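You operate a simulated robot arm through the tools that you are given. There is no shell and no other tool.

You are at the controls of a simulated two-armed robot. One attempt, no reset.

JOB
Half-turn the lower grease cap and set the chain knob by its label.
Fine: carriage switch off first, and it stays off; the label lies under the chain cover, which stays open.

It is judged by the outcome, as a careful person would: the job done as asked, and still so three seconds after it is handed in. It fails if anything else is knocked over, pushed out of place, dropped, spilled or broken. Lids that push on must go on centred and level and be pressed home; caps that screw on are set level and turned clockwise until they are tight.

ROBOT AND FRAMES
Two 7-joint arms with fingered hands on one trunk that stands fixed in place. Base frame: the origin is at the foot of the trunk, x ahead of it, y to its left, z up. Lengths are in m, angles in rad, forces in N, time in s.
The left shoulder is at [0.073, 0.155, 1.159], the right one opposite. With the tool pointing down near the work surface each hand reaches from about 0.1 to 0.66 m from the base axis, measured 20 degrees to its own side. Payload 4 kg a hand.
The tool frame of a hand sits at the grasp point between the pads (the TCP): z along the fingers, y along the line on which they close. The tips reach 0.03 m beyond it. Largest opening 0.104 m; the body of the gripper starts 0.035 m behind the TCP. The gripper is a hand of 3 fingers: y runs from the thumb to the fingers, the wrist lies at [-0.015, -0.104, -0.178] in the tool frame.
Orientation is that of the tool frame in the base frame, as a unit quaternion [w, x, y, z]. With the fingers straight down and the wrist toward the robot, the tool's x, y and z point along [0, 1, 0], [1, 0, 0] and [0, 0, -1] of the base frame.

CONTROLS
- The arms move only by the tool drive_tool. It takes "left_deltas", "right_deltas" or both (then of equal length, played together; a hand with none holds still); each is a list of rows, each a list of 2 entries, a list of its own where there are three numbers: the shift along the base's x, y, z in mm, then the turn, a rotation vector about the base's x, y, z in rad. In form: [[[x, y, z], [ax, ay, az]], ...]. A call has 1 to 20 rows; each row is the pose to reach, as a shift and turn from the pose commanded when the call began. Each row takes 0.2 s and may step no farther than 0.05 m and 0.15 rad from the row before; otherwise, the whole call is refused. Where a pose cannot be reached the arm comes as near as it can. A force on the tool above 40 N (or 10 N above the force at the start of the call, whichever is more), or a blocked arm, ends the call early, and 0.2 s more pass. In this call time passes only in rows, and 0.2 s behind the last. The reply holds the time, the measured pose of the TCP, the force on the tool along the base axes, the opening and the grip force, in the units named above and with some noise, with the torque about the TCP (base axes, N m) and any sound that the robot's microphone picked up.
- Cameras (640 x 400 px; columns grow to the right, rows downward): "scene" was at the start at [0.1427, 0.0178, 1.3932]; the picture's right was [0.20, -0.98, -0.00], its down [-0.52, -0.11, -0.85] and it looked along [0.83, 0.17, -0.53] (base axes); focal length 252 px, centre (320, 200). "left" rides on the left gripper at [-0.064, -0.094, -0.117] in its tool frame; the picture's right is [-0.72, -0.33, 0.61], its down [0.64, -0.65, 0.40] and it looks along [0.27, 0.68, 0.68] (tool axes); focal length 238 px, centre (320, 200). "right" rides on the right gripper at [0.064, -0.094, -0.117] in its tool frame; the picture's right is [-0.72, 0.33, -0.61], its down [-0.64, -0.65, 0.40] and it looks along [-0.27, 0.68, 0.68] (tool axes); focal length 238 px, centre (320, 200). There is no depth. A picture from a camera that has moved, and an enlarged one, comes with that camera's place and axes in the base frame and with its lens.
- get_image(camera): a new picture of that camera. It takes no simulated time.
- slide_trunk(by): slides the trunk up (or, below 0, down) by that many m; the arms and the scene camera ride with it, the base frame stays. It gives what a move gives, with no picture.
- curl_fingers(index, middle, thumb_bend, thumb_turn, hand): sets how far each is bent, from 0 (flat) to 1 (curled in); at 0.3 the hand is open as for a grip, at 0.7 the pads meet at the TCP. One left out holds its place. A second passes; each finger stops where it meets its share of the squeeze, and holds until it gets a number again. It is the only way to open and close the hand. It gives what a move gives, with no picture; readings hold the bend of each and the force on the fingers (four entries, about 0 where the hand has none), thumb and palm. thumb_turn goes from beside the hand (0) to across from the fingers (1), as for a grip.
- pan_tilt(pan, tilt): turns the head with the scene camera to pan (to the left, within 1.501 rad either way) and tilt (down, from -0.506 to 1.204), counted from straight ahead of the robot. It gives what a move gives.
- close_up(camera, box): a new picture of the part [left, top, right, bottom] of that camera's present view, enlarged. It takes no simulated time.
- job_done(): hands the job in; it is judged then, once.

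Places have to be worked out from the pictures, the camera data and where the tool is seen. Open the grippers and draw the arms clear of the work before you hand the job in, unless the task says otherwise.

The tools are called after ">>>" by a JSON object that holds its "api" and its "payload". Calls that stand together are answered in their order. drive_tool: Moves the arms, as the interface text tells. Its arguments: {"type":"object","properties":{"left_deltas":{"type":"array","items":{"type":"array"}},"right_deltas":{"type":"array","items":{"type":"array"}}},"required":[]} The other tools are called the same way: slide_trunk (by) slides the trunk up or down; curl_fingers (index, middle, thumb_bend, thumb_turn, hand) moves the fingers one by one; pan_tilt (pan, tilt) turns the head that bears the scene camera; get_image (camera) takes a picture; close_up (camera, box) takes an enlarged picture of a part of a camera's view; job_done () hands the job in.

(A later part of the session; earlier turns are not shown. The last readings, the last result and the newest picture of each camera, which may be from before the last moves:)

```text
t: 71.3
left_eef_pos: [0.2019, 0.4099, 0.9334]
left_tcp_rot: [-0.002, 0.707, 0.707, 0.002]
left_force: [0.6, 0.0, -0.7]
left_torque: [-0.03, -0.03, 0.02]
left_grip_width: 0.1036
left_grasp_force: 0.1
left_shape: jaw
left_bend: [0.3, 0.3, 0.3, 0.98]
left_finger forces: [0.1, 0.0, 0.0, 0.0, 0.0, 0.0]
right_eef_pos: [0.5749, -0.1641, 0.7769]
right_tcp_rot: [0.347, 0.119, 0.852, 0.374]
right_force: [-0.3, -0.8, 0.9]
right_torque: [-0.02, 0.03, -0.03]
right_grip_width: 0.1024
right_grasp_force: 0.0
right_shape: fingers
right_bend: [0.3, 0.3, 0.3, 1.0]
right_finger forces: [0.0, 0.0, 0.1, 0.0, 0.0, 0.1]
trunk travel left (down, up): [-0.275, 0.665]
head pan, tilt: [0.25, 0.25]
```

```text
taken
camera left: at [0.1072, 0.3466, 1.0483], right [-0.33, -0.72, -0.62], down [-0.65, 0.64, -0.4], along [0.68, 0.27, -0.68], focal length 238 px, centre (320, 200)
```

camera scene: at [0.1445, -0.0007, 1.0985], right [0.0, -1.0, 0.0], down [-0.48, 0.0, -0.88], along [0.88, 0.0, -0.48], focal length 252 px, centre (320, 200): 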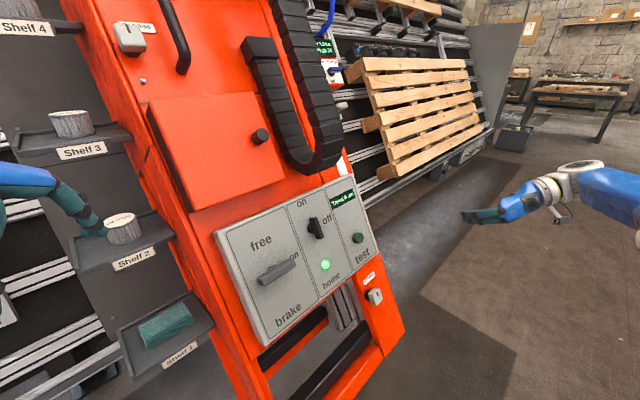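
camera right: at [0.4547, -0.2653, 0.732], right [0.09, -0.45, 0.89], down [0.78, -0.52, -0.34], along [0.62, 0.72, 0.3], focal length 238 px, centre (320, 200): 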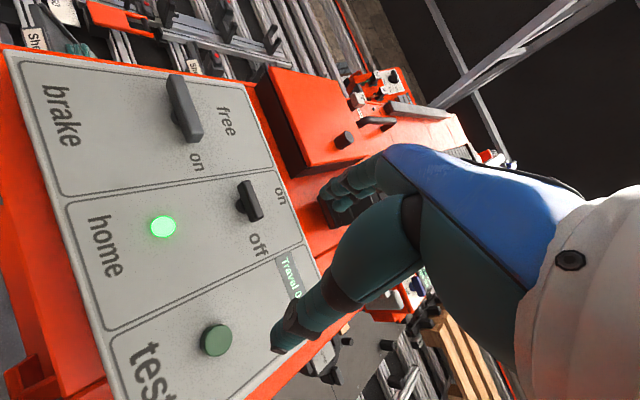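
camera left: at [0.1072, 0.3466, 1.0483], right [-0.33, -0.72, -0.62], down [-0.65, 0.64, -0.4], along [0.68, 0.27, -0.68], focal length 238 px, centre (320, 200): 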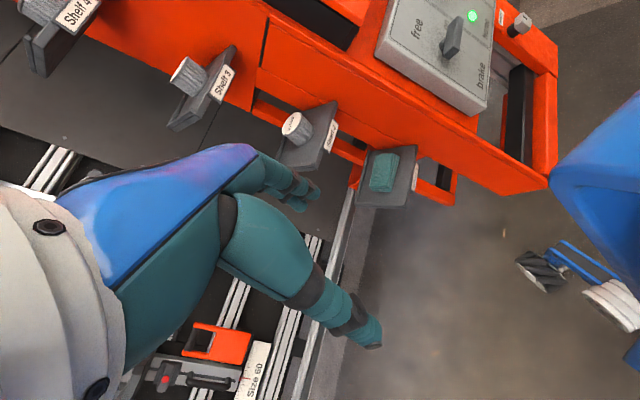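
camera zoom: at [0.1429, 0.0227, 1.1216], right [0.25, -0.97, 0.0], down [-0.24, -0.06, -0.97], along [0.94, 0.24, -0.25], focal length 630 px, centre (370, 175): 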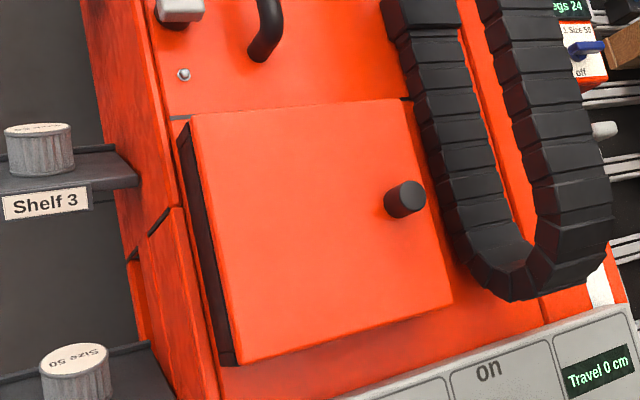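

The shelf jars are well behind the cover's swing, so opening to the left is safe. I turn the right hand to fingers-above/thumb-below and bring it in front of the cover knob.

>>> {"api": "drive_tool", "payload": {"right_deltas": [[[-14, 10, 40], [0.047, 0.046, -0.025]], [[-24, 32, 75], [0.094, 0.093, -0.049]], [[-26, 58, 108], [0.141, 0.139, -0.074]], [[-26, 84, 140], [0.188, 0.186, -0.099]], [[-24, 112, 170], [0.235, 0.232, -0.124]], [[-18, 140, 198], [0.282, 0.278, -0.148]], [[-8, 172, 226], [0.329, 0.325, -0.173]], [[4, 204, 252], [0.3756, 0.3712, -0.1977]]]}}

>>> {"api": "drive_tool", "payload": {"right_deltas": [[[0, 0, 0], [-0.042, -0.042, -0.101]], [[0, 0, 0], [-0.083, -0.083, -0.202]], [[0, 0, 0], [-0.124, -0.124, -0.303]]]}}

>>> {"api": "get_image", "payload": {"camera": "right"}}

>>> {"api": "get_image", "payload": {"camera": "scene"}}

```text
t: 73.1
left_eef_pos: [0.2016, 0.4121, 0.9315]
left_tcp_rot: [0.0, 0.708, 0.707, 0.0]
left_force: [0.3, 0.2, 0.4]
left_torque: [-0.02, 0.01, 0.01]
left_grip_width: 0.1038
left_grasp_force: 0.1
left_shape: jaw
left_bend: [0.3, 0.3, 0.3, 0.98]
left_finger forces: [0.0, 0.0, 0.0, 0.0, 0.1, 0.0]
right_eef_pos: [0.5801, 0.0429, 1.0261]
right_tcp_rot: [0.193, 0.332, 0.801, 0.46]
right_force: [-0.3, 0.4, 0.5]
right_torque: [-0.01, 0.04, -0.01]
right_grip_width: 0.1022
right_grasp_force: 0.1
right_shape: fingers
right_bend: [0.3, 0.3, 0.3, 1.0]
right_finger forces: [0.0, 0.1, 0.0, 0.0, 0.1, 0.0]
trunk travel left (down, up): [-0.275, 0.665]
head pan, tilt: [0.25, 0.25]
```

```text
t: 73.9
left_eef_pos: [0.201, 0.411, 0.9328]
left_tcp_rot: [0.0, 0.707, 0.707, 0.003]
left_force: [-0.6, 0.2, -0.1]
left_torque: [0.03, -0.01, 0.0]
left_grip_width: 0.1035
left_grasp_force: 0.0
left_shape: jaw
left_bend: [0.3, 0.3, 0.3, 0.98]
left_finger forces: [0.1, 0.0, 0.1, 0.1, 0.1, 0.0]
right_eef_pos: [0.5789, 0.0429, 1.0257]
right_tcp_rot: [0.329, 0.406, 0.755, 0.396]
right_force: [0.5, -0.1, 0.2]
right_torque: [0.0, 0.0, -0.01]
right_grip_width: 0.1022
right_grasp_force: 0.0
right_shape: fingers
right_bend: [0.3, 0.3, 0.3, 1.0]
right_finger forces: [0.0, 0.0, 0.0, 0.0, 0.0, 0.0]
trunk travel left (down, up): [-0.275, 0.665]
head pan, tilt: [0.25, 0.25]
```

```text
taken
camera right: at [0.4223, 0.0261, 0.9887], right [-0.06, -0.71, 0.7], down [0.39, -0.66, -0.64], along [0.92, 0.23, 0.32], focal length 238 px, centre (320, 200)
```

right: 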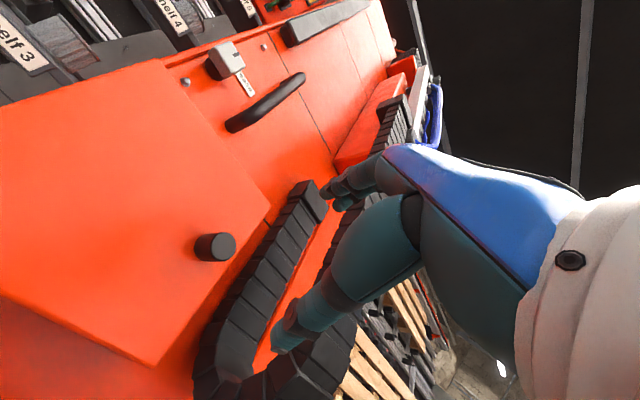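

```text
taken
camera scene: at [0.143, 0.0247, 1.1216], right [0.25, -0.97, 0.0], down [-0.24, -0.06, -0.97], along [0.94, 0.24, -0.25], focal length 252 px, centre (320, 200)
```

scene: 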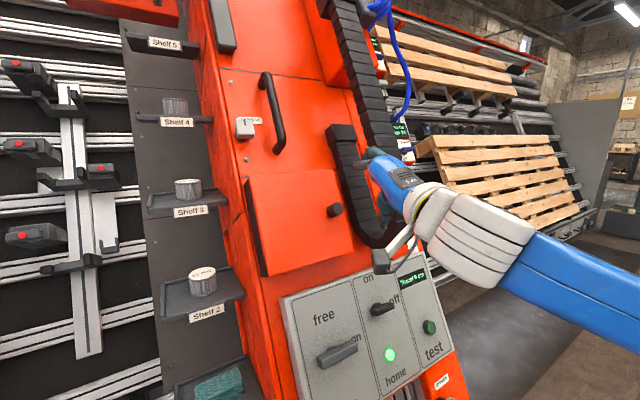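

The hand is yawed clear of the cable chain. I approach the knob along the normal, stopping short for a check.

>>> {"api": "drive_tool", "payload": {"right_deltas": [[[18, 18, -13], [0, 0, 0]], [[36, 36, -27], [0, 0, 0]], [[54, 54, -40], [0, 0, 0]]]}}

>>> {"api": "get_image", "payload": {"camera": "right"}}

>>> {"api": "close_up", "payload": {"camera": "scene", "box": [220, 130, 420, 300]}}

```text
t: 74.7
left_eef_pos: [0.2007, 0.4102, 0.9337]
left_tcp_rot: [-0.001, 0.707, 0.707, 0.002]
left_force: [0.6, 0.3, -0.2]
left_torque: [-0.05, 0.01, -0.04]
left_grip_width: 0.1037
left_grasp_force: 0.1
left_shape: jaw
left_bend: [0.3, 0.3, 0.3, 0.98]
left_finger forces: [0.0, 0.1, 0.0, 0.0, 0.0, 0.1]
right_eef_pos: [0.5842, 0.0483, 1.0234]
right_tcp_rot: [0.329, 0.406, 0.755, 0.395]
right_force: [0.4, 0.4, 0.2]
right_torque: [-0.01, 0.01, 0.01]
right_grip_width: 0.1025
right_grasp_force: 0.0
right_shape: fingers
right_bend: [0.3, 0.3, 0.3, 1.0]
right_finger forces: [0.0, 0.0, 0.1, 0.0, 0.0, 0.0]
right hand out of reach, approached as far as the arm can: row 1, 2, 3
trunk travel left (down, up): [-0.275, 0.665]
head pan, tilt: [0.25, 0.25]
```

```text
taken
camera right: at [0.4283, 0.0311, 0.9847], right [-0.06, -0.71, 0.7], down [0.39, -0.66, -0.64], along [0.92, 0.23, 0.32], focal length 238 px, centre (320, 200)
```

right: 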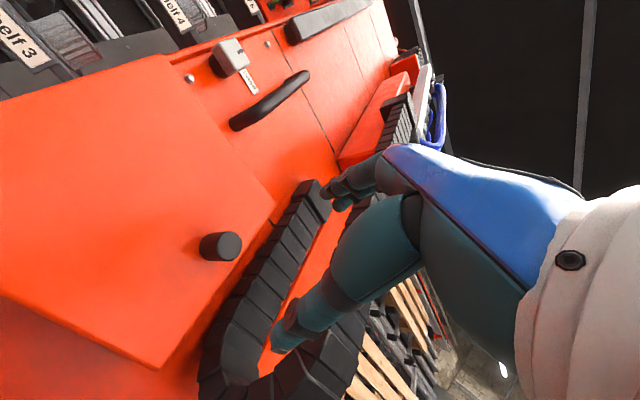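

```text
2.35 times, centred on (320, 215) of scene
camera zoom: at [0.1432, 0.0239, 1.1216], right [0.25, -0.97, 0.0], down [-0.24, -0.06, -0.97], along [0.94, 0.24, -0.25], focal length 593 px, centre (320, 165)
```

zoom: 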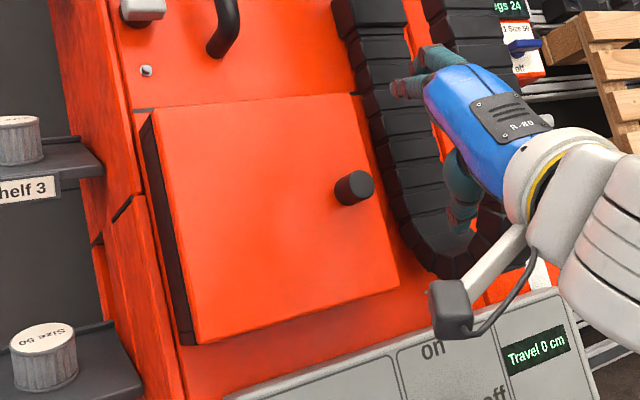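

Out of reach at this height (the shoulder is below the target). I raise the trunk by 0.2 m so that the knob is below shoulder level.

>>> {"api": "slide_trunk", "payload": {"by": 0.2}}

>>> {"api": "drive_tool", "payload": {"right_deltas": [[[0, 0, -45], [0, 0, 0]], [[0, 0, -90], [0, 0, 0]], [[0, 0, -135], [0, 0, 0]], [[0, 0, -175], [0, 0, 0]]]}}

>>> {"api": "get_image", "payload": {"camera": "scene"}}

```text
t: 76.9
left_eef_pos: [0.2026, 0.4114, 1.1321]
left_tcp_rot: [-0.002, 0.707, 0.707, 0.002]
left_force: [-0.3, -0.1, -0.2]
left_torque: [0.04, -0.02, -0.03]
left_grip_width: 0.1034
left_grasp_force: 0.1
left_shape: jaw
left_bend: [0.3, 0.3, 0.3, 0.98]
left_finger forces: [0.0, 0.1, 0.0, 0.0, 0.1, 0.0]
right_eef_pos: [0.5855, 0.0484, 1.2235]
right_tcp_rot: [0.329, 0.406, 0.755, 0.395]
right_force: [-0.3, -0.5, 0.0]
right_torque: [-0.03, 0.01, 0.01]
right_grip_width: 0.1022
right_grasp_force: 0.1
right_shape: fingers
right_bend: [0.3, 0.3, 0.3, 1.0]
right_finger forces: [0.1, 0.0, 0.1, 0.0, 0.1, 0.0]
trunk travel left (down, up): [-0.475, 0.465]
head pan, tilt: [0.25, 0.25]
```

```text
t: 77.9
left_eef_pos: [0.2018, 0.4092, 1.1349]
left_tcp_rot: [0.0, 0.707, 0.708, 0.003]
left_force: [-0.3, 1.0, -0.1]
left_torque: [0.0, 0.01, 0.01]
left_grip_width: 0.1036
left_grasp_force: 0.0
left_shape: jaw
left_bend: [0.3, 0.3, 0.3, 0.98]
left_finger forces: [0.0, 0.0, 0.1, 0.0, 0.0, 0.1]
right_eef_pos: [0.6037, -0.0192, 1.1197]
right_tcp_rot: [0.326, 0.397, 0.761, 0.397]
right_force: [0.0, -0.2, -0.1]
right_torque: [-0.01, 0.02, 0.0]
right_grip_width: 0.1025
right_grasp_force: 0.3
right_shape: fingers
right_bend: [0.3, 0.3, 0.3, 1.0]
right_finger forces: [0.1, 0.1, 0.1, 0.0, 0.0, 0.0]
right hand out of reach, approached as far as the arm can: row 1, 2, 3, 4
trunk travel left (down, up): [-0.475, 0.465]
head pan, tilt: [0.25, 0.25]
```

```text
taken
camera scene: at [0.143, 0.0228, 1.3218], right [0.25, -0.97, 0.0], down [-0.24, -0.06, -0.97], along [0.94, 0.24, -0.25], focal length 252 px, centre (320, 200)
```

scene: 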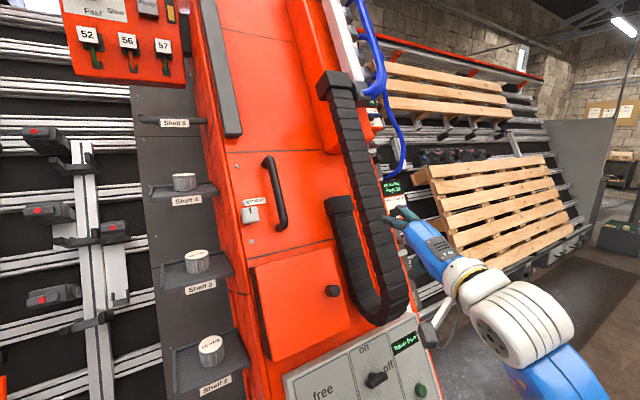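

The right arm can't get across to the cover knob. I retract it and use the left hand instead, pointing forward with fingers above and thumb below the knob.

>>> {"api": "drive_tool", "payload": {"right_deltas": [[[-15, -25, 0], [0, 0, 0]], [[-30, -50, 0], [0, 0, 0]], [[-45, -75, -5], [0, 0, 0]], [[-60, -100, -10], [0, 0, 0]], [[-75, -125, -15], [0, 0, 0]], [[-90, -150, -20], [0, 0, 0]], [[-105, -175, -25], [0, 0, 0]], [[-120, -200, -30], [0, 0, 0]], [[-130, -225, -40], [0, 0, 0]], [[-140, -250, -50], [0, 0, 0]], [[-140, -250, -50], [0, 0, 0]], [[-140, -250, -50], [0, 0, 0]]], "left_deltas": [[[30, -20, -8], [-0.0124, -0.1149, 0.0377]], [[60, -45, -18], [-0.0248, -0.2298, 0.0754]], [[90, -70, -28], [-0.0372, -0.3447, 0.1131]], [[120, -95, -38], [-0.0496, -0.4596, 0.1508]], [[148, -120, -48], [-0.062, -0.5745, 0.1885]], [[176, -146, -58], [-0.0744, -0.6894, 0.2262]], [[204, -172, -68], [-0.0868, -0.8043, 0.2639]], [[232, -198, -78], [-0.0992, -0.9192, 0.3016]], [[260, -224, -88], [-0.1116, -1.0341, 0.3393]], [[288, -250, -98], [-0.124, -1.149, 0.377]], [[316, -277, -107], [-0.124, -1.149, 0.377]], [[344, -304, -115], [-0.124, -1.149, 0.377]]]}}

>>> {"api": "get_image", "payload": {"camera": "left"}}

>>> {"api": "get_image", "payload": {"camera": "scene"}}

```text
t: 80.5
left_eef_pos: [0.5189, 0.1897, 1.0662]
left_tcp_rot: [0.422, 0.455, 0.706, 0.342]
left_force: [0.5, 0.5, -0.2]
left_torque: [0.0, -0.05, -0.01]
left_grip_width: 0.104
left_grasp_force: 0.1
left_shape: jaw
left_bend: [0.3, 0.3, 0.3, 0.97]
left_finger forces: [0.0, 0.0, 0.0, 0.0, 0.0, 0.1]
left hand out of reach, approached as far as the arm can: row 3, 4, 5, 6, 7, 8, 9, 10, 11, 12
right_eef_pos: [0.459, -0.2655, 1.0733]
right_tcp_rot: [0.328, 0.406, 0.756, 0.396]
right_force: [0.6, -0.2, -0.5]
right_torque: [-0.02, -0.01, 0.02]
right_grip_width: 0.1026
right_grasp_force: 0.1
right_shape: fingers
right_bend: [0.3, 0.3, 0.3, 1.0]
right_finger forces: [0.1, 0.0, 0.0, 0.0, 0.0, 0.0]
trunk travel left (down, up): [-0.475, 0.465]
head pan, tilt: [0.25, 0.25]
```

```text
taken
camera left: at [0.3934, 0.0858, 1.0492], right [0.61, -0.72, -0.33], down [-0.01, 0.41, -0.91], along [0.8, 0.56, 0.24], focal length 238 px, centre (320, 200)
```

left: 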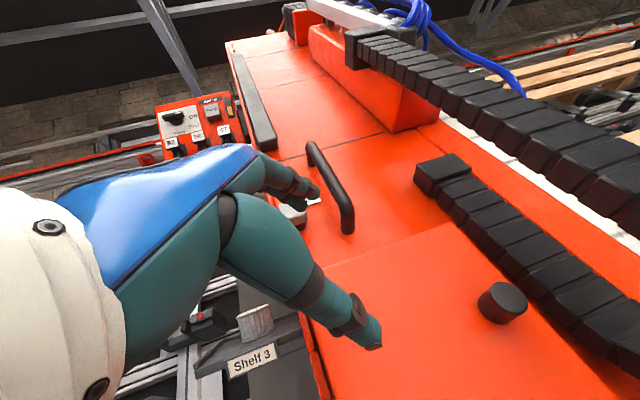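

```text
taken
camera scene: at [0.1437, 0.0218, 1.3216], right [0.25, -0.97, 0.0], down [-0.24, -0.06, -0.97], along [0.94, 0.24, -0.25], focal length 252 px, centre (320, 200)
```

scene: 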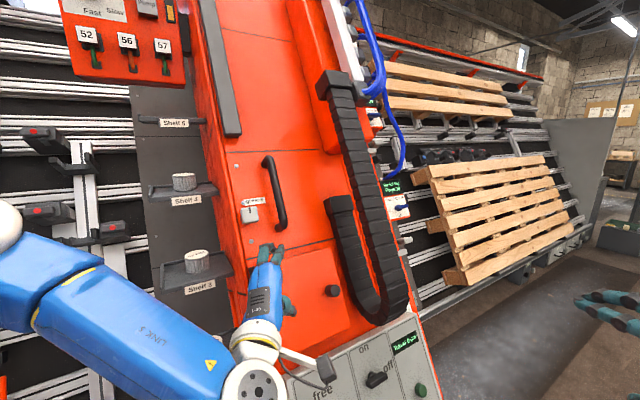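

The left arm is limited there by its wrist. I send it back up out of the way, and try the right arm square-on (pointing along the normal, azimuth 45°), which suited it at the switch, with the raised trunk.

>>> {"api": "drive_tool", "payload": {"left_deltas": [[[-25, 10, 10], [0.0124, 0.1149, -0.0377]], [[-50, 20, 20], [0.0248, 0.2298, -0.0754]], [[-75, 35, 35], [0.0372, 0.3447, -0.1131]], [[-100, 50, 50], [0.0496, 0.4596, -0.1508]], [[-120, 65, 65], [0.062, 0.5745, -0.1885]], [[-140, 80, 80], [0.0744, 0.6894, -0.2262]], [[-150, 95, 95], [0.0868, 0.8043, -0.2639]], [[-155, 105, 110], [0.0992, 0.9192, -0.3016]], [[-160, 110, 125], [0.1116, 1.0341, -0.3393]], [[-160, 110, 140], [0.124, 1.149, -0.377]]], "right_deltas": [[[10, 20, 0], [0.041, 0.041, 0.1]], [[20, 40, 0], [0.083, 0.083, 0.202]], [[35, 70, 0], [0.124, 0.124, 0.303]], [[45, 100, 0], [0.124, 0.124, 0.303]], [[55, 130, 0], [0.124, 0.124, 0.303]], [[65, 165, 0], [0.124, 0.124, 0.303]], [[75, 200, -5], [0.124, 0.124, 0.303]], [[85, 235, -10], [0.124, 0.124, 0.303]], [[95, 265, -20], [0.124, 0.124, 0.303]], [[104, 290, -30], [0.124, 0.124, 0.303]]]}}

>>> {"api": "get_image", "payload": {"camera": "right"}}

>>> {"api": "get_image", "payload": {"camera": "scene"}}

```text
t: 82.7
left_eef_pos: [0.3574, 0.3003, 1.206]
left_tcp_rot: [-0.001, 0.707, 0.707, 0.001]
left_force: [-0.1, -0.1, 0.5]
left_torque: [0.0, -0.01, -0.01]
left_grip_width: 0.1042
left_grasp_force: 0.1
left_shape: jaw
left_bend: [0.3, 0.3, 0.3, 0.97]
left_finger forces: [0.0, 0.0, 0.0, 0.0, 0.1, 0.0]
left hand out of reach, approached as far as the arm can: row 1, 2, 3, 4, 5, 6
right_eef_pos: [0.5675, 0.0263, 1.0414]
right_tcp_rot: [0.192, 0.331, 0.801, 0.46]
right_force: [0.1, -0.2, -0.3]
right_torque: [0.01, -0.03, -0.02]
right_grip_width: 0.1024
right_grasp_force: 0.2
right_shape: fingers
right_bend: [0.3, 0.3, 0.3, 1.0]
right_finger forces: [0.1, 0.0, 0.0, 0.0, 0.1, 0.0]
trunk travel left (down, up): [-0.475, 0.465]
head pan, tilt: [0.25, 0.25]
```

```text
taken
camera right: at [0.4178, -0.034, 1.0193], right [0.25, -0.77, 0.59], down [0.47, -0.44, -0.77], along [0.85, 0.47, 0.25], focal length 238 px, centre (320, 200)
```

right: 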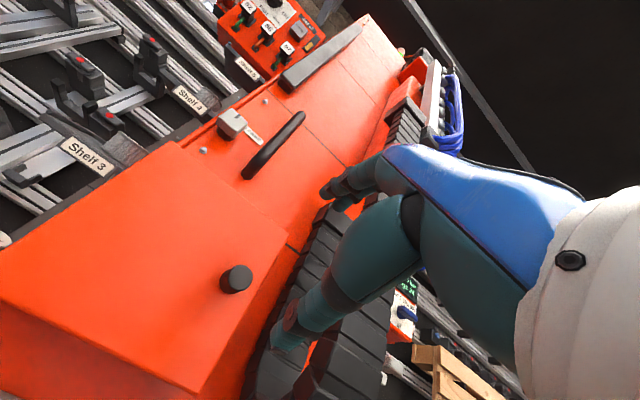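

```text
taken
camera scene: at [0.1452, 0.0237, 1.3214], right [0.25, -0.97, 0.0], down [-0.24, -0.06, -0.97], along [0.94, 0.24, -0.25], focal length 252 px, centre (320, 200)
```

scene: 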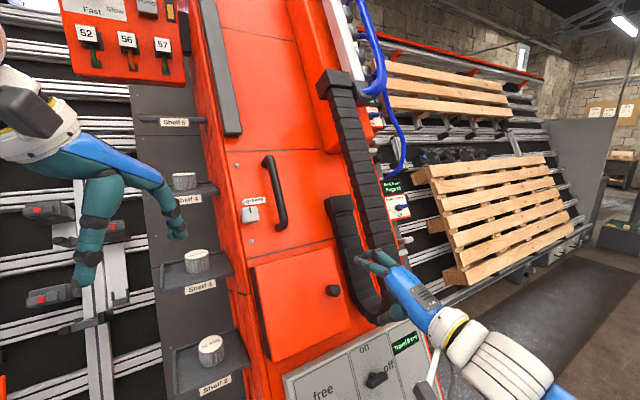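

The knob sits exactly on the approach line. I advance 10 cm.

>>> {"api": "drive_tool", "payload": {"right_deltas": [[[20, 20, -17], [0, 0, 0]], [[40, 40, -33], [0, 0, 0]], [[61, 61, -50], [0, 0, 0]]]}}

>>> {"api": "get_image", "payload": {"camera": "right"}}

>>> {"api": "close_up", "payload": {"camera": "scene", "box": [220, 230, 440, 400]}}

```text
t: 83.5
left_eef_pos: [0.3569, 0.301, 1.2053]
left_tcp_rot: [-0.001, 0.707, 0.707, 0.001]
left_force: [-0.5, 0.4, -0.3]
left_torque: [-0.01, 0.03, 0.01]
left_grip_width: 0.1038
left_grasp_force: 0.0
left_shape: jaw
left_bend: [0.3, 0.3, 0.3, 0.97]
left_finger forces: [0.1, 0.1, 0.0, 0.1, 0.0, 0.1]
right_eef_pos: [0.6271, 0.0877, 0.991]
right_tcp_rot: [0.192, 0.33, 0.801, 0.46]
right_force: [0.0, 0.0, 0.4]
right_torque: [0.0, 0.01, -0.02]
right_grip_width: 0.1025
right_grasp_force: 0.1
right_shape: fingers
right_bend: [0.3, 0.3, 0.3, 1.0]
right_finger forces: [0.0, 0.1, 0.0, 0.0, 0.1, 0.0]
trunk travel left (down, up): [-0.475, 0.465]
head pan, tilt: [0.25, 0.25]
```

```text
taken
camera right: at [0.478, 0.0279, 0.9689], right [0.25, -0.77, 0.59], down [0.47, -0.44, -0.76], along [0.85, 0.47, 0.25], focal length 238 px, centre (320, 200)
```

right: 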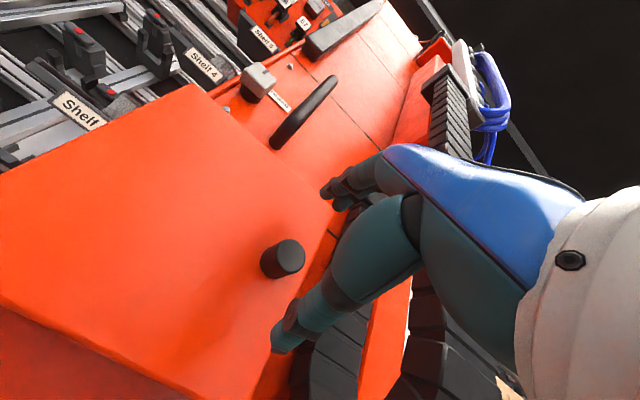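

```text
2.35 times, centred on (330, 315) of scene
camera zoom: at [0.1446, 0.0255, 1.3214], right [0.25, -0.97, 0.0], down [-0.24, -0.06, -0.97], along [0.94, 0.24, -0.25], focal length 593 px, centre (296, -71)
```

zoom: 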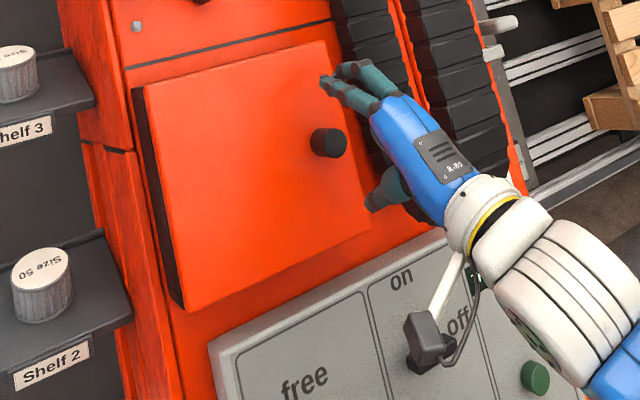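

I advance the remaining 5 cm and close on the knob.

>>> {"api": "drive_tool", "payload": {"right_deltas": [[[10, 10, -8], [0, 0, 0]], [[20, 20, -16], [0, 0, 0]], [[30, 30, -24], [0, 0, 0]]]}}

>>> {"api": "curl_fingers", "payload": {"hand": "right", "index": 0.85, "middle": 0.85, "thumb_bend": 0.85}}

>>> {"api": "get_image", "payload": {"camera": "right"}}

>>> {"api": "close_up", "payload": {"camera": "scene", "box": [220, 230, 440, 400]}}

```text
t: 84.3
left_eef_pos: [0.3521, 0.2948, 1.2091]
left_tcp_rot: [-0.002, 0.707, 0.707, 0.005]
left_force: [1.2, 0.3, 0.4]
left_torque: [0.0, 0.01, 0.02]
left_grip_width: 0.104
left_grasp_force: 0.1
left_shape: jaw
left_bend: [0.3, 0.3, 0.3, 0.97]
left_finger forces: [0.1, 0.1, 0.1, 0.0, 0.1, 0.1]
right_eef_pos: [0.6513, 0.1136, 0.9726]
right_tcp_rot: [0.193, 0.329, 0.8, 0.463]
right_force: [-7.9, -6.3, 3.1]
right_torque: [0.36, -0.47, -0.07]
right_grip_width: 0.1026
right_grasp_force: 5.3
right_shape: fingers
right_bend: [0.3, 0.3, 0.3, 1.0]
right_finger forces: [0.0, 10.8, 0.0, 0.0, 0.1, 0.0]
trunk travel left (down, up): [-0.475, 0.465]
head pan, tilt: [0.25, 0.25]
```

```text
t: 85.3
left_eef_pos: [0.3524, 0.2942, 1.2092]
left_tcp_rot: [-0.001, 0.708, 0.706, 0.005]
left_force: [-0.3, 0.6, -0.1]
left_torque: [0.0, -0.04, -0.02]
left_grip_width: 0.1039
left_grasp_force: 0.1
left_shape: jaw
left_bend: [0.3, 0.3, 0.3, 0.97]
left_finger forces: [0.0, 0.1, 0.0, 0.0, 0.1, 0.0]
right_eef_pos: [0.6514, 0.1137, 0.9729]
right_tcp_rot: [0.193, 0.33, 0.799, 0.463]
right_force: [-15.4, -15.5, 9.9]
right_torque: [0.78, -0.97, 0.01]
right_grip_width: 0.0213
right_grasp_force: 28.4
right_shape: fingers
right_bend: [0.71, 0.33, 0.63, 1.0]
right_finger forces: [19.1, 18.1, 0.0, 0.0, 19.4, 0.0]
trunk travel left (down, up): [-0.475, 0.465]
head pan, tilt: [0.25, 0.25]
```

```text
taken
camera right: at [0.5025, 0.0533, 0.9484], right [0.25, -0.77, 0.59], down [0.47, -0.43, -0.77], along [0.85, 0.47, 0.26], focal length 238 px, centre (320, 200)
```

right: 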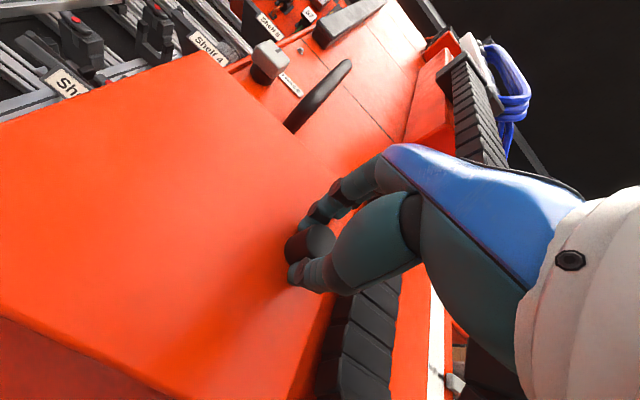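

```text
2.35 times, centred on (330, 315) of scene
camera zoom: at [0.1369, 0.0175, 1.3225], right [0.25, -0.97, 0.0], down [-0.24, -0.06, -0.97], along [0.94, 0.24, -0.24], focal length 593 px, centre (296, -71)
```

zoom: 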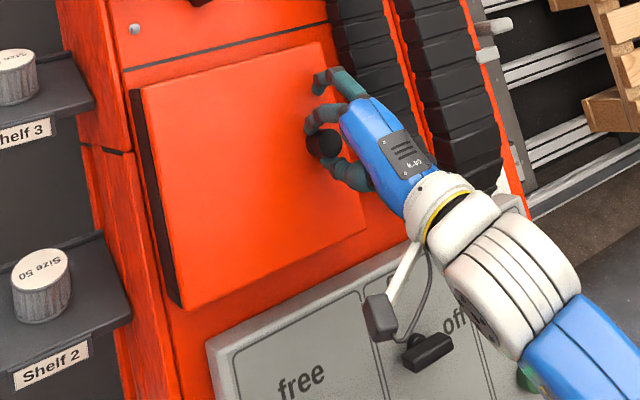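

Index and thumb hold the knob; the middle finger is pressing against something (the cable chain or plate). I pull outward slightly, which also relieves it.

>>> {"api": "drive_tool", "payload": {"right_deltas": [[[-4, -4, 3.3], [0, 0, 0]], [[-8, -8, 6.5], [0, 0, 0]]]}}

>>> {"api": "get_image", "payload": {"camera": "right"}}

>>> {"api": "close_up", "payload": {"camera": "scene", "box": [220, 230, 440, 400]}}

```text
t: 85.9
left_eef_pos: [0.3589, 0.3019, 1.204]
left_tcp_rot: [-0.002, 0.707, 0.707, 0.0]
left_force: [0.5, 0.2, -0.2]
left_torque: [-0.02, 0.02, 0.03]
left_grip_width: 0.1039
left_grasp_force: 0.0
left_shape: jaw
left_bend: [0.3, 0.3, 0.3, 0.97]
left_finger forces: [0.0, 0.0, 0.0, 0.1, 0.0, 0.0]
right_eef_pos: [0.6485, 0.111, 0.9719]
right_tcp_rot: [0.192, 0.332, 0.802, 0.458]
right_force: [1.9, 1.4, 0.5]
right_torque: [0.46, -0.61, -0.03]
right_grip_width: 0.0213
right_grasp_force: 19.3
right_shape: fingers
right_bend: [0.71, 0.36, 0.64, 1.0]
right_finger forces: [12.3, 10.8, 0.1, 0.0, 15.1, 0.0]
trunk travel left (down, up): [-0.475, 0.465]
head pan, tilt: [0.25, 0.25]
```

```text
taken
camera right: at [0.5005, 0.0512, 0.9494], right [0.25, -0.76, 0.59], down [0.47, -0.44, -0.77], along [0.85, 0.47, 0.25], focal length 238 px, centre (320, 200)
```

right: 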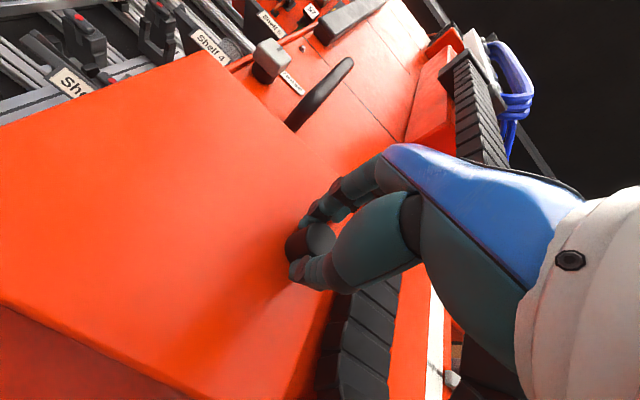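

```text
2.35 times, centred on (330, 315) of scene
camera zoom: at [0.1456, 0.0259, 1.3212], right [0.25, -0.97, 0.0], down [-0.24, -0.06, -0.97], along [0.94, 0.24, -0.25], focal length 593 px, centre (296, -71)
```

zoom: 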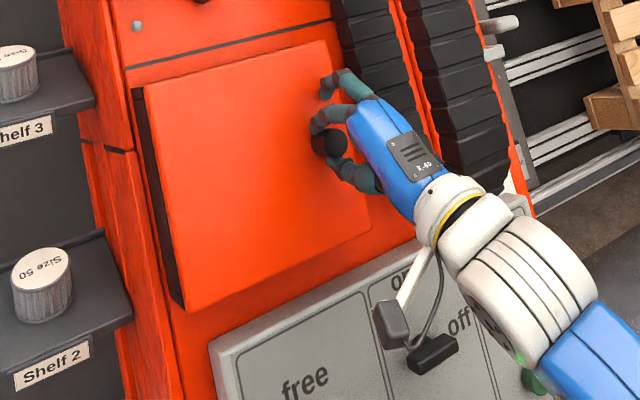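

I lift the middle finger off so only index and thumb hold the knob, then pull.

>>> {"api": "curl_fingers", "payload": {"hand": "right", "middle": 0.2}}

>>> {"api": "drive_tool", "payload": {"right_deltas": [[[-5, -5, 4], [0, 0, 0]], [[-10, -10, 8], [0, 0, 0]], [[-15, -15, 12], [0, 0, 0]]]}}

>>> {"api": "get_image", "payload": {"camera": "right"}}

>>> {"api": "close_up", "payload": {"camera": "scene", "box": [220, 230, 440, 400]}}

```text
t: 86.9
left_eef_pos: [0.3579, 0.2996, 1.2054]
left_tcp_rot: [-0.001, 0.707, 0.707, 0.001]
left_force: [0.7, 0.0, 0.4]
left_torque: [0.01, -0.01, 0.01]
left_grip_width: 0.1041
left_grasp_force: 0.1
left_shape: jaw
left_bend: [0.3, 0.3, 0.3, 0.97]
left_finger forces: [0.0, 0.1, 0.1, 0.0, 0.1, 0.0]
right_eef_pos: [0.648, 0.1111, 0.9734]
right_tcp_rot: [0.192, 0.331, 0.802, 0.459]
right_force: [-1.9, 1.1, -8.1]
right_torque: [-0.02, 0.06, 0.1]
right_grip_width: 0.021
right_grasp_force: 15.7
right_shape: fingers
right_bend: [0.71, 0.2, 0.64, 1.0]
right_finger forces: [13.0, 0.1, 0.1, 0.1, 18.7, 0.1]
trunk travel left (down, up): [-0.475, 0.465]
head pan, tilt: [0.25, 0.25]
```

```text
t: 87.7
left_eef_pos: [0.3572, 0.3017, 1.2058]
left_tcp_rot: [0.001, 0.707, 0.708, 0.002]
left_force: [-0.1, -0.2, 0.2]
left_torque: [-0.01, 0.0, -0.02]
left_grip_width: 0.104
left_grasp_force: 0.1
left_shape: jaw
left_bend: [0.3, 0.3, 0.3, 0.97]
left_finger forces: [0.0, 0.0, 0.0, 0.0, 0.0, 0.0]
right_eef_pos: [0.6309, 0.0972, 0.9866]
right_tcp_rot: [0.191, 0.33, 0.802, 0.459]
right_force: [-9.5, 7.1, -12.6]
right_torque: [-0.17, 0.18, 0.26]
right_grip_width: 0.0212
right_grasp_force: 15.2
right_shape: fingers
right_bend: [0.71, 0.2, 0.64, 1.0]
right_finger forces: [10.8, 0.1, 0.1, 0.0, 19.5, 0.1]
trunk travel left (down, up): [-0.475, 0.465]
head pan, tilt: [0.25, 0.25]
```

```text
taken
camera right: at [0.4829, 0.0367, 0.9632], right [0.25, -0.76, 0.59], down [0.47, -0.44, -0.77], along [0.85, 0.47, 0.25], focal length 238 px, centre (320, 200)
```

right: 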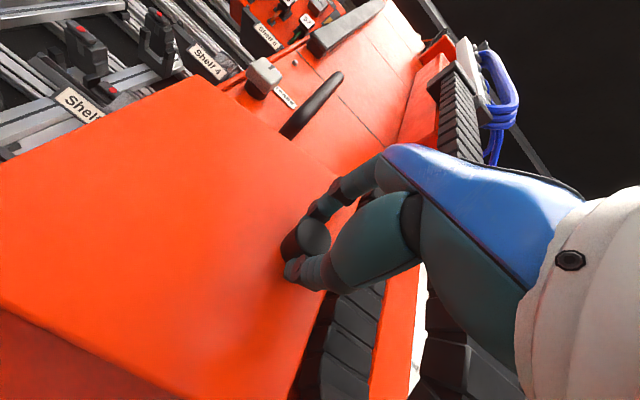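

```text
2.35 times, centred on (330, 315) of scene
camera zoom: at [0.1442, 0.0278, 1.3213], right [0.25, -0.97, 0.0], down [-0.24, -0.06, -0.97], along [0.94, 0.24, -0.25], focal length 593 px, centre (296, -71)
```

zoom: 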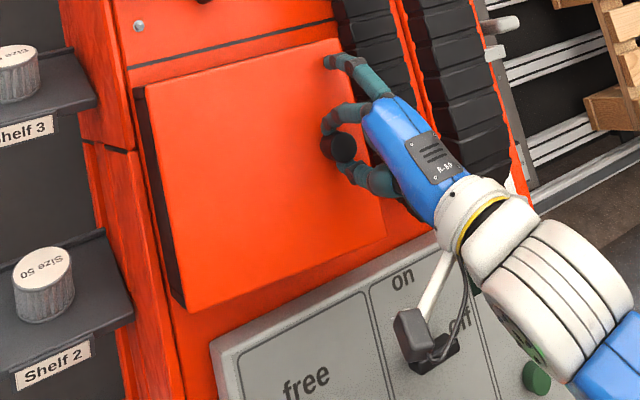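

The cover is swinging open about its left edge. I follow the arc, mostly straight back toward the robot.

>>> {"api": "drive_tool", "payload": {"right_deltas": [[[-10, 1, 3], [0, 0, 0]], [[-19, 2, 7], [0, 0, 0]], [[-33, 0, 14], [0, 0, 0]], [[-47, -1, 20], [0, 0, 0]], [[-61, 0, 25], [0, 0, 0]], [[-75, 2, 30], [0, 0, 0]], [[-89, 6, 34], [0, 0, 0]], [[-103, 10, 38], [0, 0, 0]]]}}

>>> {"api": "get_image", "payload": {"camera": "right"}}

>>> {"api": "get_image", "payload": {"camera": "scene"}}

```text
t: 89.5
left_eef_pos: [0.3569, 0.2931, 1.208]
left_tcp_rot: [-0.003, 0.707, 0.707, 0.004]
left_force: [-0.9, 0.3, -0.6]
left_torque: [-0.02, 0.0, -0.03]
left_grip_width: 0.104
left_grasp_force: 0.2
left_shape: jaw
left_bend: [0.3, 0.3, 0.3, 0.97]
left_finger forces: [0.0, 0.1, 0.1, 0.1, 0.0, 0.0]
right_eef_pos: [0.5291, 0.0984, 1.0265]
right_tcp_rot: [0.193, 0.332, 0.799, 0.462]
right_force: [-5.7, -18.8, -9.6]
right_torque: [-0.63, 0.44, -0.49]
right_grip_width: 0.0211
right_grasp_force: 20.2
right_shape: fingers
right_bend: [0.71, 0.2, 0.63, 1.0]
right_finger forces: [6.0, 0.0, 0.1, 0.0, 34.3, 0.0]
trunk travel left (down, up): [-0.475, 0.465]
head pan, tilt: [0.25, 0.25]
```

```text
taken
camera right: at [0.3804, 0.0386, 1.0019], right [0.25, -0.77, 0.59], down [0.47, -0.44, -0.77], along [0.85, 0.47, 0.25], focal length 238 px, centre (320, 200)
```

right: 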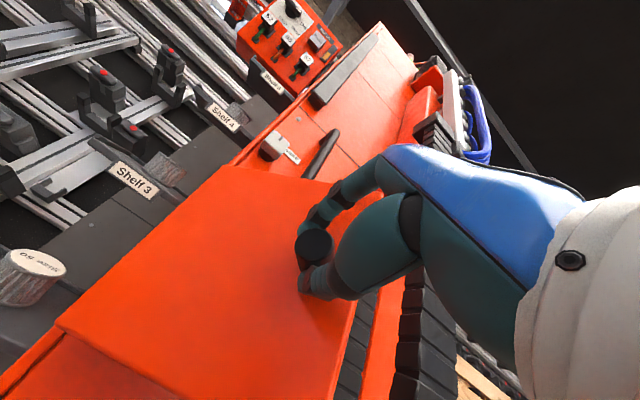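

```text
taken
camera scene: at [0.1435, 0.0176, 1.3217], right [0.25, -0.97, 0.0], down [-0.24, -0.06, -0.97], along [0.94, 0.24, -0.25], focal length 252 px, centre (320, 200)
```

scene: 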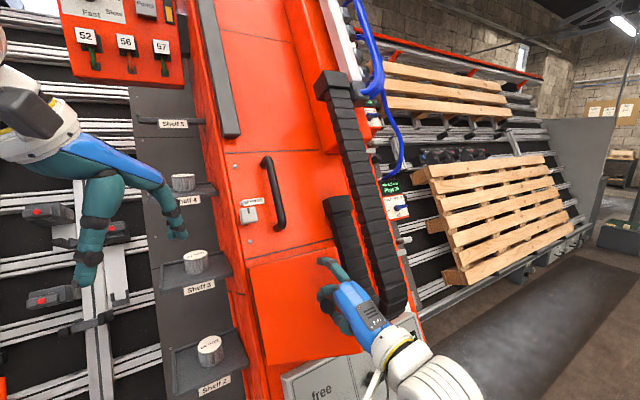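

The cover is about 40° open. I go on, adding some yaw to the hand so that it stays clear of the plate.

>>> {"api": "drive_tool", "payload": {"right_deltas": [[[-15, 3, -2], [-0.021, -0.021, -0.052]], [[-29, 9, 1], [-0.042, -0.042, -0.104]], [[-42, 17, 3], [-0.064, -0.064, -0.156]], [[-54, 25, 5], [-0.085, -0.085, -0.208]]]}}

>>> {"api": "get_image", "payload": {"camera": "right"}}

>>> {"api": "get_image", "payload": {"camera": "scene"}}

```text
t: 90.5
left_eef_pos: [0.3568, 0.299, 1.2072]
left_tcp_rot: [-0.002, 0.706, 0.708, 0.002]
left_force: [0.6, 0.5, 0.4]
left_torque: [-0.02, 0.02, 0.0]
left_grip_width: 0.104
left_grasp_force: 0.2
left_shape: jaw
left_bend: [0.3, 0.3, 0.3, 0.97]
left_finger forces: [0.0, 0.1, 0.0, 0.0, 0.0, 0.0]
right_eef_pos: [0.513, 0.0052, 1.0452]
right_tcp_rot: [0.267, 0.368, 0.784, 0.423]
right_force: [-0.5, -0.4, 0.2]
right_torque: [0.0, 0.01, 0.01]
right_grip_width: 0.0
right_grasp_force: 0.0
right_shape: fingers
right_bend: [0.71, 0.2, 0.77, 1.0]
right_finger forces: [0.0, 0.1, 0.0, 0.0, 0.0, 0.0]
right hand out of reach, approached as far as the arm can: row 1, 2, 3, 4
trunk travel left (down, up): [-0.475, 0.465]
head pan, tilt: [0.25, 0.25]
```

```text
taken
camera right: at [0.3583, -0.0343, 1.0151], right [0.09, -0.74, 0.67], down [0.44, -0.57, -0.69], along [0.89, 0.36, 0.28], focal length 238 px, centre (320, 200)
```

right: 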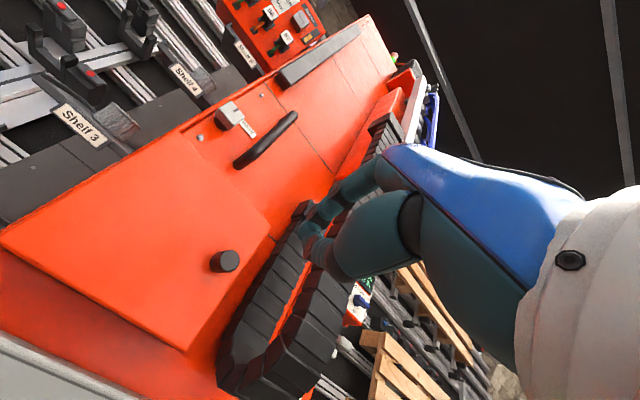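

```text
taken
camera scene: at [0.1437, 0.0206, 1.3217], right [0.25, -0.97, 0.0], down [-0.24, -0.06, -0.97], along [0.94, 0.24, -0.25], focal length 252 px, centre (320, 200)
```

scene: 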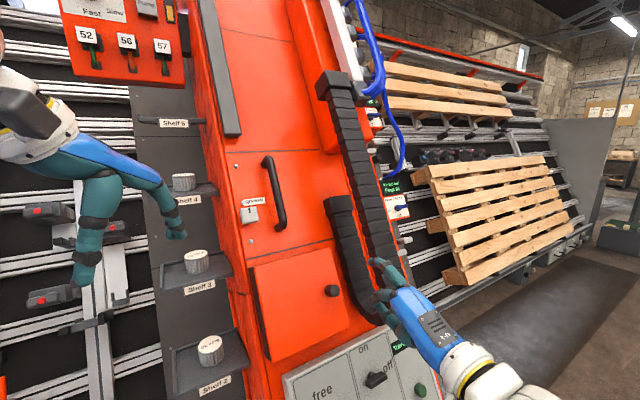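

The right arm hit its limit at about 40° opening, slipped off, and the cover swung shut again. I'll use both hands: right pulls to ~40° and holds, left comes from above behind the cover and sweeps it on open. First I test whether the left hand, pointing down with closed fingers, reaches that area.

>>> {"api": "curl_fingers", "payload": {"hand": "left", "index": 0.7, "middle": 0.7, "thumb_bend": 0.7}}

>>> {"api": "drive_tool", "payload": {"left_deltas": [[[30, -18, 0], [0, 0, 0]], [[60, -35, 0], [0, 0, 0]], [[90, -52, 0], [0, 0, 0]], [[120, -70, 0], [0, 0, 0]], [[150, -87, 0], [0, 0, 0]], [[180, -104, 0], [0, 0, 0]], [[210, -122, 0], [0, 0, 0]], [[243, -140, 0], [0, 0, 0]]]}}

>>> {"api": "get_image", "payload": {"camera": "left"}}

>>> {"api": "get_image", "payload": {"camera": "scene"}}

```text
t: 91.5
left_eef_pos: [0.3573, 0.3047, 1.2044]
left_tcp_rot: [0.001, 0.706, 0.708, 0.0]
left_force: [0.6, -0.4, -0.3]
left_torque: [-0.01, 0.0, 0.04]
left_grip_width: 0.0016
left_grasp_force: 0.0
left_shape: fingers
left_bend: [0.7, 0.7, 0.7, 0.97]
left_finger forces: [0.0, 0.0, 0.0, 0.0, 0.0, 0.1]
right_eef_pos: [0.5121, 0.0096, 1.0447]
right_tcp_rot: [0.268, 0.368, 0.785, 0.42]
right_force: [0.3, 0.2, -0.3]
right_torque: [-0.03, 0.0, -0.03]
right_grip_width: 0.0003
right_grasp_force: 0.0
right_shape: fingers
right_bend: [0.71, 0.2, 0.77, 1.0]
right_finger forces: [0.1, 0.1, 0.1, 0.0, 0.0, 0.0]
trunk travel left (down, up): [-0.475, 0.465]
head pan, tilt: [0.25, 0.25]
```

```text
t: 93.3
left_eef_pos: [0.5565, 0.1852, 1.2098]
left_tcp_rot: [0.001, 0.707, 0.708, 0.003]
left_force: [0.1, 0.7, -1.0]
left_torque: [-0.01, 0.01, -0.02]
left_grip_width: 0.0013
left_grasp_force: 0.1
left_shape: fingers
left_bend: [0.7, 0.7, 0.7, 0.98]
left_finger forces: [0.1, 0.1, 0.0, 0.0, 0.0, 0.0]
left hand out of reach, approached as far as the arm can: row 7, 8
right_eef_pos: [0.5114, 0.0055, 1.0453]
right_tcp_rot: [0.269, 0.368, 0.784, 0.422]
right_force: [0.3, 0.7, 0.2]
right_torque: [-0.01, -0.01, 0.0]
right_grip_width: 0.0003
right_grasp_force: 0.1
right_shape: fingers
right_bend: [0.71, 0.2, 0.77, 1.0]
right_finger forces: [0.0, 0.0, 0.0, 0.0, 0.0, 0.0]
trunk travel left (down, up): [-0.475, 0.465]
head pan, tilt: [0.25, 0.25]
```

```text
taken
camera left: at [0.4617, 0.1221, 1.3232], right [-0.32, -0.72, -0.62], down [-0.65, 0.64, -0.41], along [0.69, 0.27, -0.67], focal length 238 px, centre (320, 200)
```

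left: 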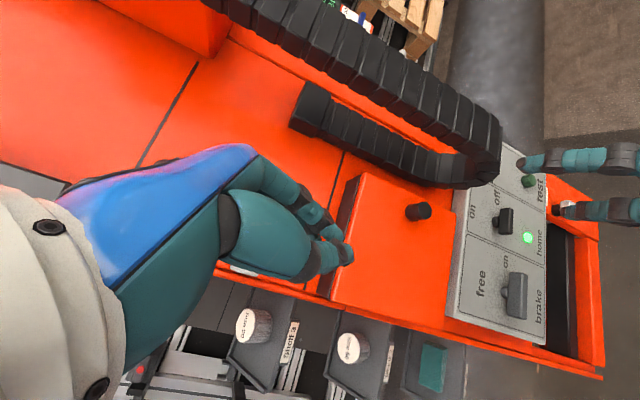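

```text
taken
camera scene: at [0.1417, 0.0241, 1.3219], right [0.25, -0.97, 0.0], down [-0.24, -0.06, -0.97], along [0.94, 0.24, -0.25], focal length 252 px, centre (320, 200)
```

scene: 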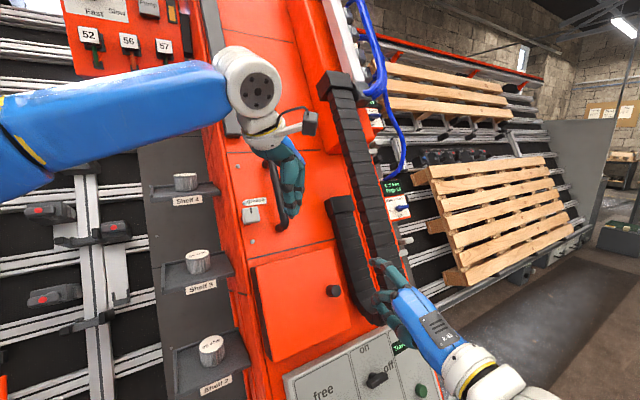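

The left arm is just short at this height with the hand vertical. I raise the trunk 0.1 m more and will tilt the left hand a little forward. Then I set the right hand back in front of the knob (5 mm further left so the middle finger clears the chain).

>>> {"api": "slide_trunk", "payload": {"by": 0.1}}

>>> {"api": "curl_fingers", "payload": {"hand": "right", "index": 0.3, "middle": 0.3, "thumb_bend": 0.3}}

>>> {"api": "drive_tool", "payload": {"right_deltas": [[[14, 7, -26], [0.029, 0.029, 0.07]], [[28, 14, -53], [0.057, 0.057, 0.139]], [[41, 21, -80], [0.085, 0.085, 0.208]], [[55, 29, -106], [0.085, 0.085, 0.208]]], "left_deltas": [[[-10, 0, 10], [0, -0.06, 0]], [[-20, 0, 10], [0, -0.12, 0]], [[-20, 0, 10], [0, -0.18, 0]], [[-20, 0, 10], [0, -0.25, 0]]]}}

>>> {"api": "get_image", "payload": {"camera": "right"}}

>>> {"api": "get_image", "payload": {"camera": "scene"}}

```text
t: 94.6
left_eef_pos: [0.56, 0.1829, 1.3052]
left_tcp_rot: [-0.001, 0.706, 0.708, 0.002]
left_force: [0.4, 0.2, 0.0]
left_torque: [0.01, 0.01, -0.02]
left_grip_width: 0.0015
left_grasp_force: 0.0
left_shape: fingers
left_bend: [0.7, 0.7, 0.7, 0.98]
left_finger forces: [0.1, 0.0, 0.0, 0.1, 0.0, 0.0]
right_eef_pos: [0.5135, 0.004, 1.1449]
right_tcp_rot: [0.267, 0.369, 0.784, 0.421]
right_force: [0.2, -0.1, 0.2]
right_torque: [-0.02, 0.01, 0.01]
right_grip_width: 0.0
right_grasp_force: 0.0
right_shape: fingers
right_bend: [0.71, 0.2, 0.77, 1.0]
right_finger forces: [0.1, 0.0, 0.0, 0.0, 0.1, 0.1]
trunk travel left (down, up): [-0.575, 0.365]
head pan, tilt: [0.25, 0.25]
```

```text
t: 95.6
left_eef_pos: [0.5594, 0.1846, 1.3074]
left_tcp_rot: [-0.001, 0.706, 0.708, 0.002]
left_force: [0.0, -0.4, 0.5]
left_torque: [-0.01, 0.0, -0.01]
left_grip_width: 0.0014
left_grasp_force: 0.0
left_shape: fingers
left_bend: [0.7, 0.7, 0.7, 0.98]
left_finger forces: [0.0, 0.0, 0.1, 0.1, 0.1, 0.1]
right_eef_pos: [0.5127, 0.0043, 1.1449]
right_tcp_rot: [0.267, 0.369, 0.785, 0.421]
right_force: [0.3, 0.1, 0.0]
right_torque: [-0.02, 0.03, -0.01]
right_grip_width: 0.1019
right_grasp_force: 0.0
right_shape: fingers
right_bend: [0.3, 0.3, 0.3, 1.0]
right_finger forces: [0.0, 0.0, 0.0, 0.0, 0.0, 0.0]
trunk travel left (down, up): [-0.575, 0.365]
head pan, tilt: [0.25, 0.25]
```

```text
t: 96.6
left_eef_pos: [0.5393, 0.1845, 1.3167]
left_tcp_rot: [0.089, 0.701, 0.702, 0.089]
left_force: [0.0, -0.2, -0.2]
left_torque: [-0.02, 0.01, 0.03]
left_grip_width: 0.0013
left_grasp_force: 0.0
left_shape: fingers
left_bend: [0.7, 0.7, 0.7, 0.98]
left_finger forces: [0.0, 0.1, 0.1, 0.0, 0.1, 0.0]
right_eef_pos: [0.5676, 0.0352, 1.0374]
right_tcp_rot: [0.172, 0.312, 0.811, 0.464]
right_force: [0.2, 0.2, -0.3]
right_torque: [-0.02, 0.04, 0.04]
right_grip_width: 0.1025
right_grasp_force: 0.0
right_shape: fingers
right_bend: [0.3, 0.3, 0.3, 1.0]
right_finger forces: [0.0, 0.0, 0.0, 0.0, 0.0, 0.0]
trunk travel left (down, up): [-0.575, 0.365]
head pan, tilt: [0.25, 0.25]
```

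```text
taken
camera right: at [0.4213, -0.033, 1.016], right [0.3, -0.75, 0.59], down [0.48, -0.41, -0.77], along [0.82, 0.51, 0.24], focal length 238 px, centre (320, 200)
```

right: 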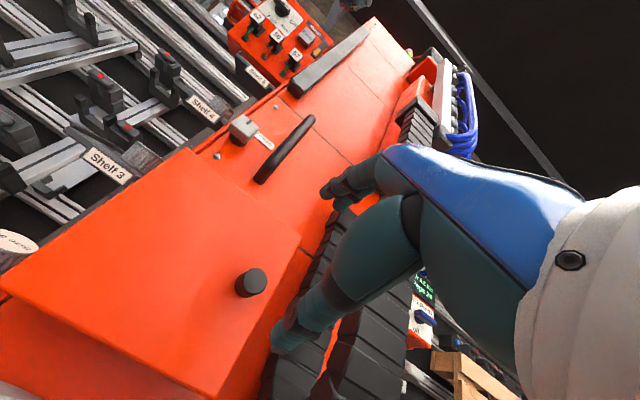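

```text
taken
camera scene: at [0.1444, 0.0239, 1.4215], right [0.25, -0.97, 0.0], down [-0.24, -0.06, -0.97], along [0.94, 0.24, -0.25], focal length 252 px, centre (320, 200)
```

scene: 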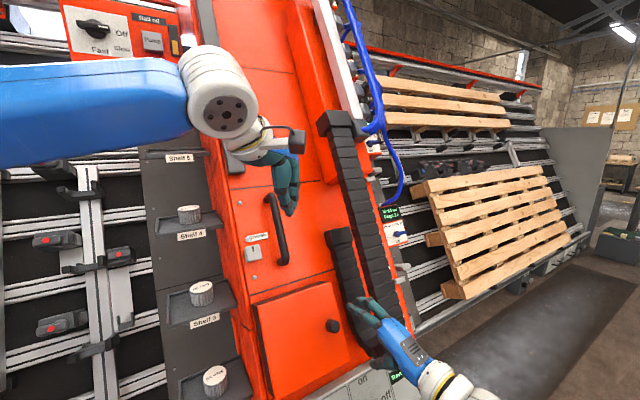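

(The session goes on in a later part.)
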